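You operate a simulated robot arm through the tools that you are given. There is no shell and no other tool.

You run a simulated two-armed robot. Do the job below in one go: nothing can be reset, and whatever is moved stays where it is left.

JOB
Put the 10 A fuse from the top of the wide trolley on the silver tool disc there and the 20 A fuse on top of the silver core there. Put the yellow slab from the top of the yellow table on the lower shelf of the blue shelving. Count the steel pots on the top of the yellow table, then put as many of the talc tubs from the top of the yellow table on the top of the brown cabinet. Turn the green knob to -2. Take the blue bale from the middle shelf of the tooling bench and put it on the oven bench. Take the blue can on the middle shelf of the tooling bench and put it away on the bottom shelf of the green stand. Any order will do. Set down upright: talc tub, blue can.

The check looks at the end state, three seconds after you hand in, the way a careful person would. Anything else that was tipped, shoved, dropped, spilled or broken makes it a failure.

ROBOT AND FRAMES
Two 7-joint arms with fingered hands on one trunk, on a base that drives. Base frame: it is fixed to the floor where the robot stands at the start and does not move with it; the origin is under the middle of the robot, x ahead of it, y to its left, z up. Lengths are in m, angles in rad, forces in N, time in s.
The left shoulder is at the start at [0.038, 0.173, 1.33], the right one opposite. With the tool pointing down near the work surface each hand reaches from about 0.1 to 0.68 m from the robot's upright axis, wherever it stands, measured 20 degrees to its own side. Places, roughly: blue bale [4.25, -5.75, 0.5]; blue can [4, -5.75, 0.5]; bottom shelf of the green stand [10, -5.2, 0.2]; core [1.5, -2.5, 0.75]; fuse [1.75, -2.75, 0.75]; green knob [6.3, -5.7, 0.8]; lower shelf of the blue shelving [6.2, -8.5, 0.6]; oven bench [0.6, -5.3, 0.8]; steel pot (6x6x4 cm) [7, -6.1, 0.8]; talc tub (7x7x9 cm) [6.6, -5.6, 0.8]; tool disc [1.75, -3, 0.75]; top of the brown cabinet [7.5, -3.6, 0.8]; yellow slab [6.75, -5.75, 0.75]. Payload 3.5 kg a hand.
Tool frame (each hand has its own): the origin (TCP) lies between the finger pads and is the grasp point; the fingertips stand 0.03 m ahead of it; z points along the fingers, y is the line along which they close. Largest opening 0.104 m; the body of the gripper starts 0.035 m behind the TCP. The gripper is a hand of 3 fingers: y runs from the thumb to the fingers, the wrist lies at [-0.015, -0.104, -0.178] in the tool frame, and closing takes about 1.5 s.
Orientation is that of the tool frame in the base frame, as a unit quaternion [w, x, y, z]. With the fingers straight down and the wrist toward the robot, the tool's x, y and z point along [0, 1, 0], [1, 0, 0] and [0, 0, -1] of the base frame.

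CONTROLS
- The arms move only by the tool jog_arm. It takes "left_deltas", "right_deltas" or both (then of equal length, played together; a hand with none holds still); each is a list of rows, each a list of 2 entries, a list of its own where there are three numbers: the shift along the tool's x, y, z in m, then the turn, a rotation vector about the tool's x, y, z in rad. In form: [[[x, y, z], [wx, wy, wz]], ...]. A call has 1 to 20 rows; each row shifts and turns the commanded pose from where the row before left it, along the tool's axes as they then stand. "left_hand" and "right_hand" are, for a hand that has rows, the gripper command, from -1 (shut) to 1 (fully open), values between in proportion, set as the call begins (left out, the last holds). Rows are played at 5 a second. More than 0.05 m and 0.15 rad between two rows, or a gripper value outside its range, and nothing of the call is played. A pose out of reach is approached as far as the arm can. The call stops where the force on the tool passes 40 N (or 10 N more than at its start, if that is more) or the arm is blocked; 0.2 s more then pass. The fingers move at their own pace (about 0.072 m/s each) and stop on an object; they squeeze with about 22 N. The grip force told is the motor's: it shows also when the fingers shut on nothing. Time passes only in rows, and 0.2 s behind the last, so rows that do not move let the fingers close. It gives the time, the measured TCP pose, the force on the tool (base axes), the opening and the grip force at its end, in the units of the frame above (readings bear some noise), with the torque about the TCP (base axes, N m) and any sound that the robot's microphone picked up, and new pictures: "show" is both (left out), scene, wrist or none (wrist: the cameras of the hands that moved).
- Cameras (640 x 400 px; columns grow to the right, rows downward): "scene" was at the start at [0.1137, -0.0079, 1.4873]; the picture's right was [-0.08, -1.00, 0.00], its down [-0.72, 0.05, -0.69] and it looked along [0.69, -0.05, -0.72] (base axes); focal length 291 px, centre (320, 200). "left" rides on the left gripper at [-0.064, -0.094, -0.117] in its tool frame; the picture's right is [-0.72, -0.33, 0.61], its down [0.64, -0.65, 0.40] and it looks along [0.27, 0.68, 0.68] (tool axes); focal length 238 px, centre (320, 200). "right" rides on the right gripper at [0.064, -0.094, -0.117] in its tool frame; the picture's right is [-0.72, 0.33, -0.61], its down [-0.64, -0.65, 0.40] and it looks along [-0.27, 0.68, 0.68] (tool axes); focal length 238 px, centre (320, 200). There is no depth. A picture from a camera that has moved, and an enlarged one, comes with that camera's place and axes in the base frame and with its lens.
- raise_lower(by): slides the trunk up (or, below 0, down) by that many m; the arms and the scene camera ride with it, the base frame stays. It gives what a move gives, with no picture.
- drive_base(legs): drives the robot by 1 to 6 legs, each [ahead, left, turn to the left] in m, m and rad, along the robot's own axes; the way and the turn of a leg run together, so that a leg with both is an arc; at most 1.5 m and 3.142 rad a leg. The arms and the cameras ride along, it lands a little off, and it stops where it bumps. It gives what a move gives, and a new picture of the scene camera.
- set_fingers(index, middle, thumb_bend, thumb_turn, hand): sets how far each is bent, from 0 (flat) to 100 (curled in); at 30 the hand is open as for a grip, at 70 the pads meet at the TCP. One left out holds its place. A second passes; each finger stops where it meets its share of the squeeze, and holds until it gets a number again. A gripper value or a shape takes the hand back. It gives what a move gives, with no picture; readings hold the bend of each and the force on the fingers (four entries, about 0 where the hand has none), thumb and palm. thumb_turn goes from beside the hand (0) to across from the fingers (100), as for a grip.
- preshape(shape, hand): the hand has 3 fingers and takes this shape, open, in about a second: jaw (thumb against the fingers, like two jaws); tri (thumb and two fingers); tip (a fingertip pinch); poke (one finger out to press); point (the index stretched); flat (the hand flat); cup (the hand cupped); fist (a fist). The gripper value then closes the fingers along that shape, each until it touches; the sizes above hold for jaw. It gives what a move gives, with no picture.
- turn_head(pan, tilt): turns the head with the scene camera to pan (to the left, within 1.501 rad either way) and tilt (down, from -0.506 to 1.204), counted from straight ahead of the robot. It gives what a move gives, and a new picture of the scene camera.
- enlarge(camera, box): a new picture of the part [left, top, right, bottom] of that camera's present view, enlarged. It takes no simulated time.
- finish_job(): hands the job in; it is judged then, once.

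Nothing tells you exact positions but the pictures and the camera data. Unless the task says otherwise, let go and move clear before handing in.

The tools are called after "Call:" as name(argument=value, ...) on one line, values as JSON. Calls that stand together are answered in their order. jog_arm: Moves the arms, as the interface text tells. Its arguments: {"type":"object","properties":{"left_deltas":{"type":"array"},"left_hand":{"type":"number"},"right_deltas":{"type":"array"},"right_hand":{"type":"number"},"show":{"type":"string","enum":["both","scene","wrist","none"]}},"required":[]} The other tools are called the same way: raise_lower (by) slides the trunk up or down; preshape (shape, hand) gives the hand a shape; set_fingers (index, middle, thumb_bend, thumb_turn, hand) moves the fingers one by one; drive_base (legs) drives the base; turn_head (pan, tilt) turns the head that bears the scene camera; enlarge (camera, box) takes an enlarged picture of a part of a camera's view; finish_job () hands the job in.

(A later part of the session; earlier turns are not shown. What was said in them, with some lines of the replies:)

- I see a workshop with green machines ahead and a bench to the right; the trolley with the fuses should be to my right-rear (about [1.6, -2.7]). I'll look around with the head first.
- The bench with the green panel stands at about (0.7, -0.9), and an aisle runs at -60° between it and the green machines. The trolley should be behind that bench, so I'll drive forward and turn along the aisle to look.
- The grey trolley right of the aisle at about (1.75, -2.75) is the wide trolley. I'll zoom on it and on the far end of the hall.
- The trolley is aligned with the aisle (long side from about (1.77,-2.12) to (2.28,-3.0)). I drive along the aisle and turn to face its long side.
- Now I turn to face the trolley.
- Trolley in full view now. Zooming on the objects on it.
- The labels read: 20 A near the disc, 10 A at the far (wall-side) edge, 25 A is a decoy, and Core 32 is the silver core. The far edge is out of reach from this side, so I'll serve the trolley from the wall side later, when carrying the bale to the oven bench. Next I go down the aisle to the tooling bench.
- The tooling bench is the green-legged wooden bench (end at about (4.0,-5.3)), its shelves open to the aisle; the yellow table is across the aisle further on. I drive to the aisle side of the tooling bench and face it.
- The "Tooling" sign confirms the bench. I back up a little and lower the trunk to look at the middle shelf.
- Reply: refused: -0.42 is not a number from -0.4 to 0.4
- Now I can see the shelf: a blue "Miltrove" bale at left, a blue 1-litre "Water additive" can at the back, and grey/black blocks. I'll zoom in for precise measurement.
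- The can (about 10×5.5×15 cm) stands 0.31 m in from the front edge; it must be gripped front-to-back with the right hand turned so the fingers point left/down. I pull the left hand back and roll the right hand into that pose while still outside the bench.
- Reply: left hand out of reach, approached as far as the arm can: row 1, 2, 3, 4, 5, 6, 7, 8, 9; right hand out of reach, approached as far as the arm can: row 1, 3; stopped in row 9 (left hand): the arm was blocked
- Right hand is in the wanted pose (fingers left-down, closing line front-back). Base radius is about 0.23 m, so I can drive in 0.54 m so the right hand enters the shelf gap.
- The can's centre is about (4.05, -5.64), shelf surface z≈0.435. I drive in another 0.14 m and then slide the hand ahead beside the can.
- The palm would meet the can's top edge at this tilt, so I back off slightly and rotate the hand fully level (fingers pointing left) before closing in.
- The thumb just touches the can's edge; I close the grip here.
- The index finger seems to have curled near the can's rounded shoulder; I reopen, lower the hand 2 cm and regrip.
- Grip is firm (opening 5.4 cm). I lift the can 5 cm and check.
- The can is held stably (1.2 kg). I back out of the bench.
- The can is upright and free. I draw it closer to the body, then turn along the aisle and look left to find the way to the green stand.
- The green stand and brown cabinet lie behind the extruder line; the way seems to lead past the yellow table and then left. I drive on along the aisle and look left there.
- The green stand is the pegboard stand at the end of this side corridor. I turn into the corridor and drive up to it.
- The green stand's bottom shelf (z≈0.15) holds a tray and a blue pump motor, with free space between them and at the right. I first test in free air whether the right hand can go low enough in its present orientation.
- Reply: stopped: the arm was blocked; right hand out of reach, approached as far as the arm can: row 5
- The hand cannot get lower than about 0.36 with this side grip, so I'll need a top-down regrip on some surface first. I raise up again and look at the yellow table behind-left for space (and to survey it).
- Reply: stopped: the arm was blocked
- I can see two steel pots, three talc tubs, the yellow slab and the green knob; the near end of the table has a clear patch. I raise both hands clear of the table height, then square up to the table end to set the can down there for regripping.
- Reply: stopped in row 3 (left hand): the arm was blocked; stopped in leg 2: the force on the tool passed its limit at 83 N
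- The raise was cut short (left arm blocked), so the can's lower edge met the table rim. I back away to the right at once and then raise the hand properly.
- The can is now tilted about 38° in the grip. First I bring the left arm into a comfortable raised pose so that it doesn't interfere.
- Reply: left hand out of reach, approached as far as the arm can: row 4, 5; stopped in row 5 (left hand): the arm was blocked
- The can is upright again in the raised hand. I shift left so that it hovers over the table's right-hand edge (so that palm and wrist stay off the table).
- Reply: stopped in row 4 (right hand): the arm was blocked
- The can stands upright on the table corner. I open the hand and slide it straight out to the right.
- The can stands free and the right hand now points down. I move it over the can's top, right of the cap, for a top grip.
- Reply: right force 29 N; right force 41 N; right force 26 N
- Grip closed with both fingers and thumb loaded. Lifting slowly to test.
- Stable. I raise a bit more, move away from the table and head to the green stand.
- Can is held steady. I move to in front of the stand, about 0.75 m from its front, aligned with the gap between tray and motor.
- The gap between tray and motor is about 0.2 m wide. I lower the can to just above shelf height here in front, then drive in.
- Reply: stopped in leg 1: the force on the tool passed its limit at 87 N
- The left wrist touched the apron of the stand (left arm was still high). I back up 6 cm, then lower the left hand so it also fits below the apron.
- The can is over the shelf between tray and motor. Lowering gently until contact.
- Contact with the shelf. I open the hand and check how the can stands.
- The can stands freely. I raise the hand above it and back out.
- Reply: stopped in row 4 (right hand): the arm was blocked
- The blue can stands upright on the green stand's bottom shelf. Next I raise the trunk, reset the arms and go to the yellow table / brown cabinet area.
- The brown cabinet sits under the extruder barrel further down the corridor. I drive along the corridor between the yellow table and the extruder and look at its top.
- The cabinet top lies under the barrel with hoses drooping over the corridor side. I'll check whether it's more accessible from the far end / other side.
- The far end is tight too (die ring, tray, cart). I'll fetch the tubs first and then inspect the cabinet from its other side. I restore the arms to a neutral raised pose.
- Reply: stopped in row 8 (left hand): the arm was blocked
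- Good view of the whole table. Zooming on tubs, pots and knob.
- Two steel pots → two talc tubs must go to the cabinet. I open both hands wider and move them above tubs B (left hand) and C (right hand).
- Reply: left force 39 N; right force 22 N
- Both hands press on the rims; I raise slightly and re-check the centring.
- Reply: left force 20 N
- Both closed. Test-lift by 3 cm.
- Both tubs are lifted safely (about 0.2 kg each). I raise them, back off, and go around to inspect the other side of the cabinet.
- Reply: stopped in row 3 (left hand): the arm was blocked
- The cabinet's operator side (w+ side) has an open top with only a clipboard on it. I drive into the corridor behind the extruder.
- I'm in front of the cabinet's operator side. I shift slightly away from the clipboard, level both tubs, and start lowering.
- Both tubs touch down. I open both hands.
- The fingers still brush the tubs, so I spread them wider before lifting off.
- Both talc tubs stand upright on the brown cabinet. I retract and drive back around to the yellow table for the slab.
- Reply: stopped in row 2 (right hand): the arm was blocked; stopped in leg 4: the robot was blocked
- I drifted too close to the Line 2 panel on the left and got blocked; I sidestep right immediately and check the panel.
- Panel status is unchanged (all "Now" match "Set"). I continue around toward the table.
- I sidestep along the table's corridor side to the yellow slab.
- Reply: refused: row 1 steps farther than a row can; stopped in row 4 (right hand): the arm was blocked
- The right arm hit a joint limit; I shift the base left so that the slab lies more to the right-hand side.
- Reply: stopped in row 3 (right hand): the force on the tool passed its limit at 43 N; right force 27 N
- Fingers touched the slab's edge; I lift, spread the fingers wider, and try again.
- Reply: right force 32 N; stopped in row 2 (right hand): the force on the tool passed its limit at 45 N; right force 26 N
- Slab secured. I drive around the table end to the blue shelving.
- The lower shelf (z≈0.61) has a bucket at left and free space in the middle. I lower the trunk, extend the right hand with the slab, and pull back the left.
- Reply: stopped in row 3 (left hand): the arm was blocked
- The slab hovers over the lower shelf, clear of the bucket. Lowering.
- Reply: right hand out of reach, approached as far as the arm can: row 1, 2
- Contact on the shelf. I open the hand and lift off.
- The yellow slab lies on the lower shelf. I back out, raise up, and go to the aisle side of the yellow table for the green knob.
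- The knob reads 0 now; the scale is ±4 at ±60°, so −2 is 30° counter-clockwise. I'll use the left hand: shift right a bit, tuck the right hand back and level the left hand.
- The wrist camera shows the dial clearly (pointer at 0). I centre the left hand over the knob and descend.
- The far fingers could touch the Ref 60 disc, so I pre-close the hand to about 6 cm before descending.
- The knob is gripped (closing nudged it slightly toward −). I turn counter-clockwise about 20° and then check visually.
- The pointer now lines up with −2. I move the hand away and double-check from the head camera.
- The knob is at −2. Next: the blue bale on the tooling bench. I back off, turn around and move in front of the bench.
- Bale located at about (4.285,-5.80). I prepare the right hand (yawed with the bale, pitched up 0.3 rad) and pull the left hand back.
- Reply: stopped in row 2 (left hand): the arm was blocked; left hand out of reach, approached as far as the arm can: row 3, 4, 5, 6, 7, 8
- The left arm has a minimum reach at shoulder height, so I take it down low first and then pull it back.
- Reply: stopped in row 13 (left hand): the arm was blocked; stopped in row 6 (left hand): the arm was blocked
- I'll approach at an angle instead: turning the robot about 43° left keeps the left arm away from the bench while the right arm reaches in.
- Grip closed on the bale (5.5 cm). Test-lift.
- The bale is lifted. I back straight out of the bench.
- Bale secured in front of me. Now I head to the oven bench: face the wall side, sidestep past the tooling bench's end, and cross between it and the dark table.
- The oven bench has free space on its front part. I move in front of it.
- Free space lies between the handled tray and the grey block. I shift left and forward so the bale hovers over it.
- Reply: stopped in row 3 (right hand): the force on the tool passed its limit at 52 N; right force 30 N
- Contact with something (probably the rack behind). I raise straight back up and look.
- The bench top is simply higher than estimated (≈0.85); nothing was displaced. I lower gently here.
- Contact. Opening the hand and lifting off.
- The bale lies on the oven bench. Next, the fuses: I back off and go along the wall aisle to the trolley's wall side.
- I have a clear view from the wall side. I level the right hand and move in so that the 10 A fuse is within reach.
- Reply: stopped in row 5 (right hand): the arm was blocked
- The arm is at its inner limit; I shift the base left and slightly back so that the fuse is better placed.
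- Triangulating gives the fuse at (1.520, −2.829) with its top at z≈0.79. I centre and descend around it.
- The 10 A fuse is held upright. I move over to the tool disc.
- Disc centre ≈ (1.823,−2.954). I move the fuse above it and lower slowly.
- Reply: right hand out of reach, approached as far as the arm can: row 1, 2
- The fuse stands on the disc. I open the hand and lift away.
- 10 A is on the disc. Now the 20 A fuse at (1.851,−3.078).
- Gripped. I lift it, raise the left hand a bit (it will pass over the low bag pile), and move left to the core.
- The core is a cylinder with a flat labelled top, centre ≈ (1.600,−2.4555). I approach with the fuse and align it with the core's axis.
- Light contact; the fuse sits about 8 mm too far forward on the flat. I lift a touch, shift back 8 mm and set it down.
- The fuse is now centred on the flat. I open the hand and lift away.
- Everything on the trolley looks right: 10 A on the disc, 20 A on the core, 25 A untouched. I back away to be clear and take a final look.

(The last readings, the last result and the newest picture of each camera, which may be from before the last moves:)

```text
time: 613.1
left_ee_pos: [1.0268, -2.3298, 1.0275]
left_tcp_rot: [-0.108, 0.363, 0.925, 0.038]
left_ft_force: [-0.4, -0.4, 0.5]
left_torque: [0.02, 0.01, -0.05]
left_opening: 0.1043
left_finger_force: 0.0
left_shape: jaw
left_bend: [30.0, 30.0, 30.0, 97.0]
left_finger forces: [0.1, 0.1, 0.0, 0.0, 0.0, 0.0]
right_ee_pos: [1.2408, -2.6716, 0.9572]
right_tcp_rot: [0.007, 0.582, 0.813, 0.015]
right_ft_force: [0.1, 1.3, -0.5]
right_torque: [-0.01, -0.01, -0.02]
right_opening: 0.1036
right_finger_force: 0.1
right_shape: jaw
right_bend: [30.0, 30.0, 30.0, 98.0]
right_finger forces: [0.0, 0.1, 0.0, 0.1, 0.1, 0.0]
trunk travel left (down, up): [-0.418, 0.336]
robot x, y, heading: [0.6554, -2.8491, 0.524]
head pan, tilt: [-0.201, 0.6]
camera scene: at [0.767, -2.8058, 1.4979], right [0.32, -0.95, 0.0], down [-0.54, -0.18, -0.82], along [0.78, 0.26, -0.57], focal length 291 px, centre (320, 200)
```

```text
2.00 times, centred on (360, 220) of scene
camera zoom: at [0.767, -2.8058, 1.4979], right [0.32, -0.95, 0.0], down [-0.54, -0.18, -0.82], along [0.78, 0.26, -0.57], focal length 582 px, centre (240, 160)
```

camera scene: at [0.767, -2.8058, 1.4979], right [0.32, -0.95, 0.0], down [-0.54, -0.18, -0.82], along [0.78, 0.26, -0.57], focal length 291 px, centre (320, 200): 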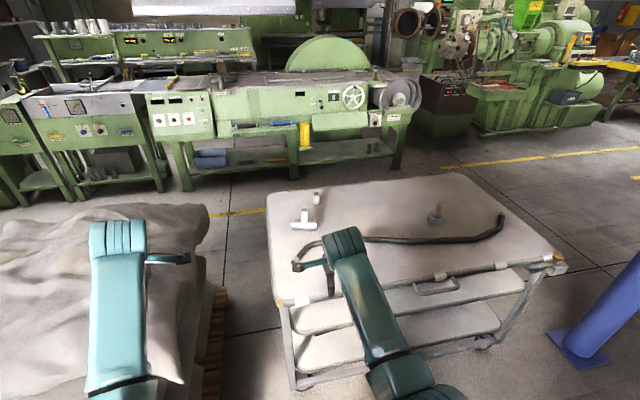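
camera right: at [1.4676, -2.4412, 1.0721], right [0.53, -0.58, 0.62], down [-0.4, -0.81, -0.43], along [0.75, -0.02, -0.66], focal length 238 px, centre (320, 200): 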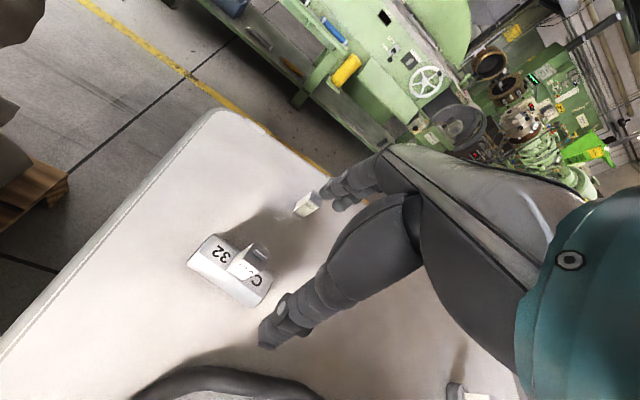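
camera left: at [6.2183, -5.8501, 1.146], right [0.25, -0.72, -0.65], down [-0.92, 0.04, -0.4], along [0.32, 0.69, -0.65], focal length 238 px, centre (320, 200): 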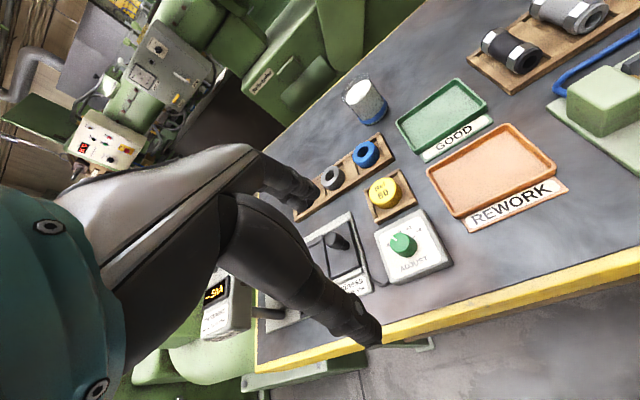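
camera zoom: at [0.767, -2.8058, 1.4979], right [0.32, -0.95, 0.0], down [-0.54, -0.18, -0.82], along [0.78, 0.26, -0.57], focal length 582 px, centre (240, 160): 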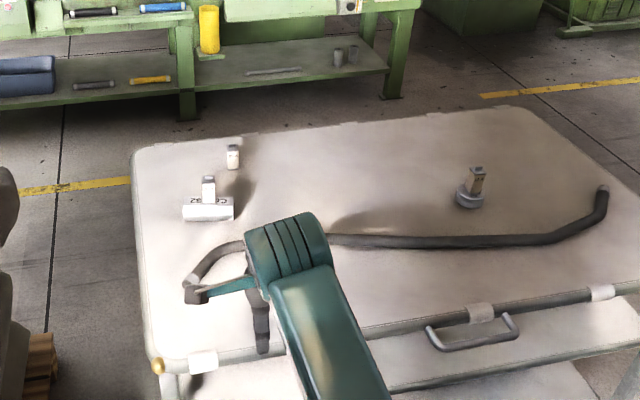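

All the jobs are done, and both hands are empty and clear:
- **Fuses:** the 10 A fuse stands on the tool disc and the 20 A fuse on the core.
- **Yellow slab:** it lies on the lower shelf of the blue shelving.
- **Talc tubs:** I counted two steel pots, so two tubs stand upright on the brown cabinet.
- **Green knob:** the pointer lines up with −2, to within about 2–3°.
- **Blue bale:** it is on the oven bench.
- **Blue can:** it stands upright on the bottom shelf of the green stand.

I bumped into things a few times on the way, but nothing looks moved. I'm handing in now.

Call:
finish_job()

```text
The job is handed in.
```

I've handed the job in. Every part is done as far as I could see; I haven't had a result from the check.

- **Fuses:** the 10 A fuse stands on the tool disc and the 20 A fuse stands on the core. The 25 A fuse was left alone.
- **Yellow slab:** it lies on the blue shelving, on the shelf with the bucket (about 0.53 m up). There is another shelf below it at about 0.1 m, but this one fits the 0.6 m given for the lower shelf.
- **Talc tubs:** I counted two steel pots, so two tubs stand upright on top of the brown cabinet.
- **Green knob:** it is set to −2. I judged this from the camera pictures, so it could be off by 2–3°.
- **Blue bale:** it lies on the oven bench.
- **Blue can:** it stands upright on the bottom shelf of the green stand, between the tray and the motor.

I had four hard contacts along the way:
- The can hit the edge of the yellow table and tilted in my grip; I straightened it before setting it down.
- My left hand or wrist hit the front of the green stand.
- The robot was blocked beside the Line 2 panel.
- The bale came down hard on the oven bench.

In the pictures afterwards nothing looked moved. The Line 2 displays read the same as before, and the valve levers on the green stand looked unchanged.
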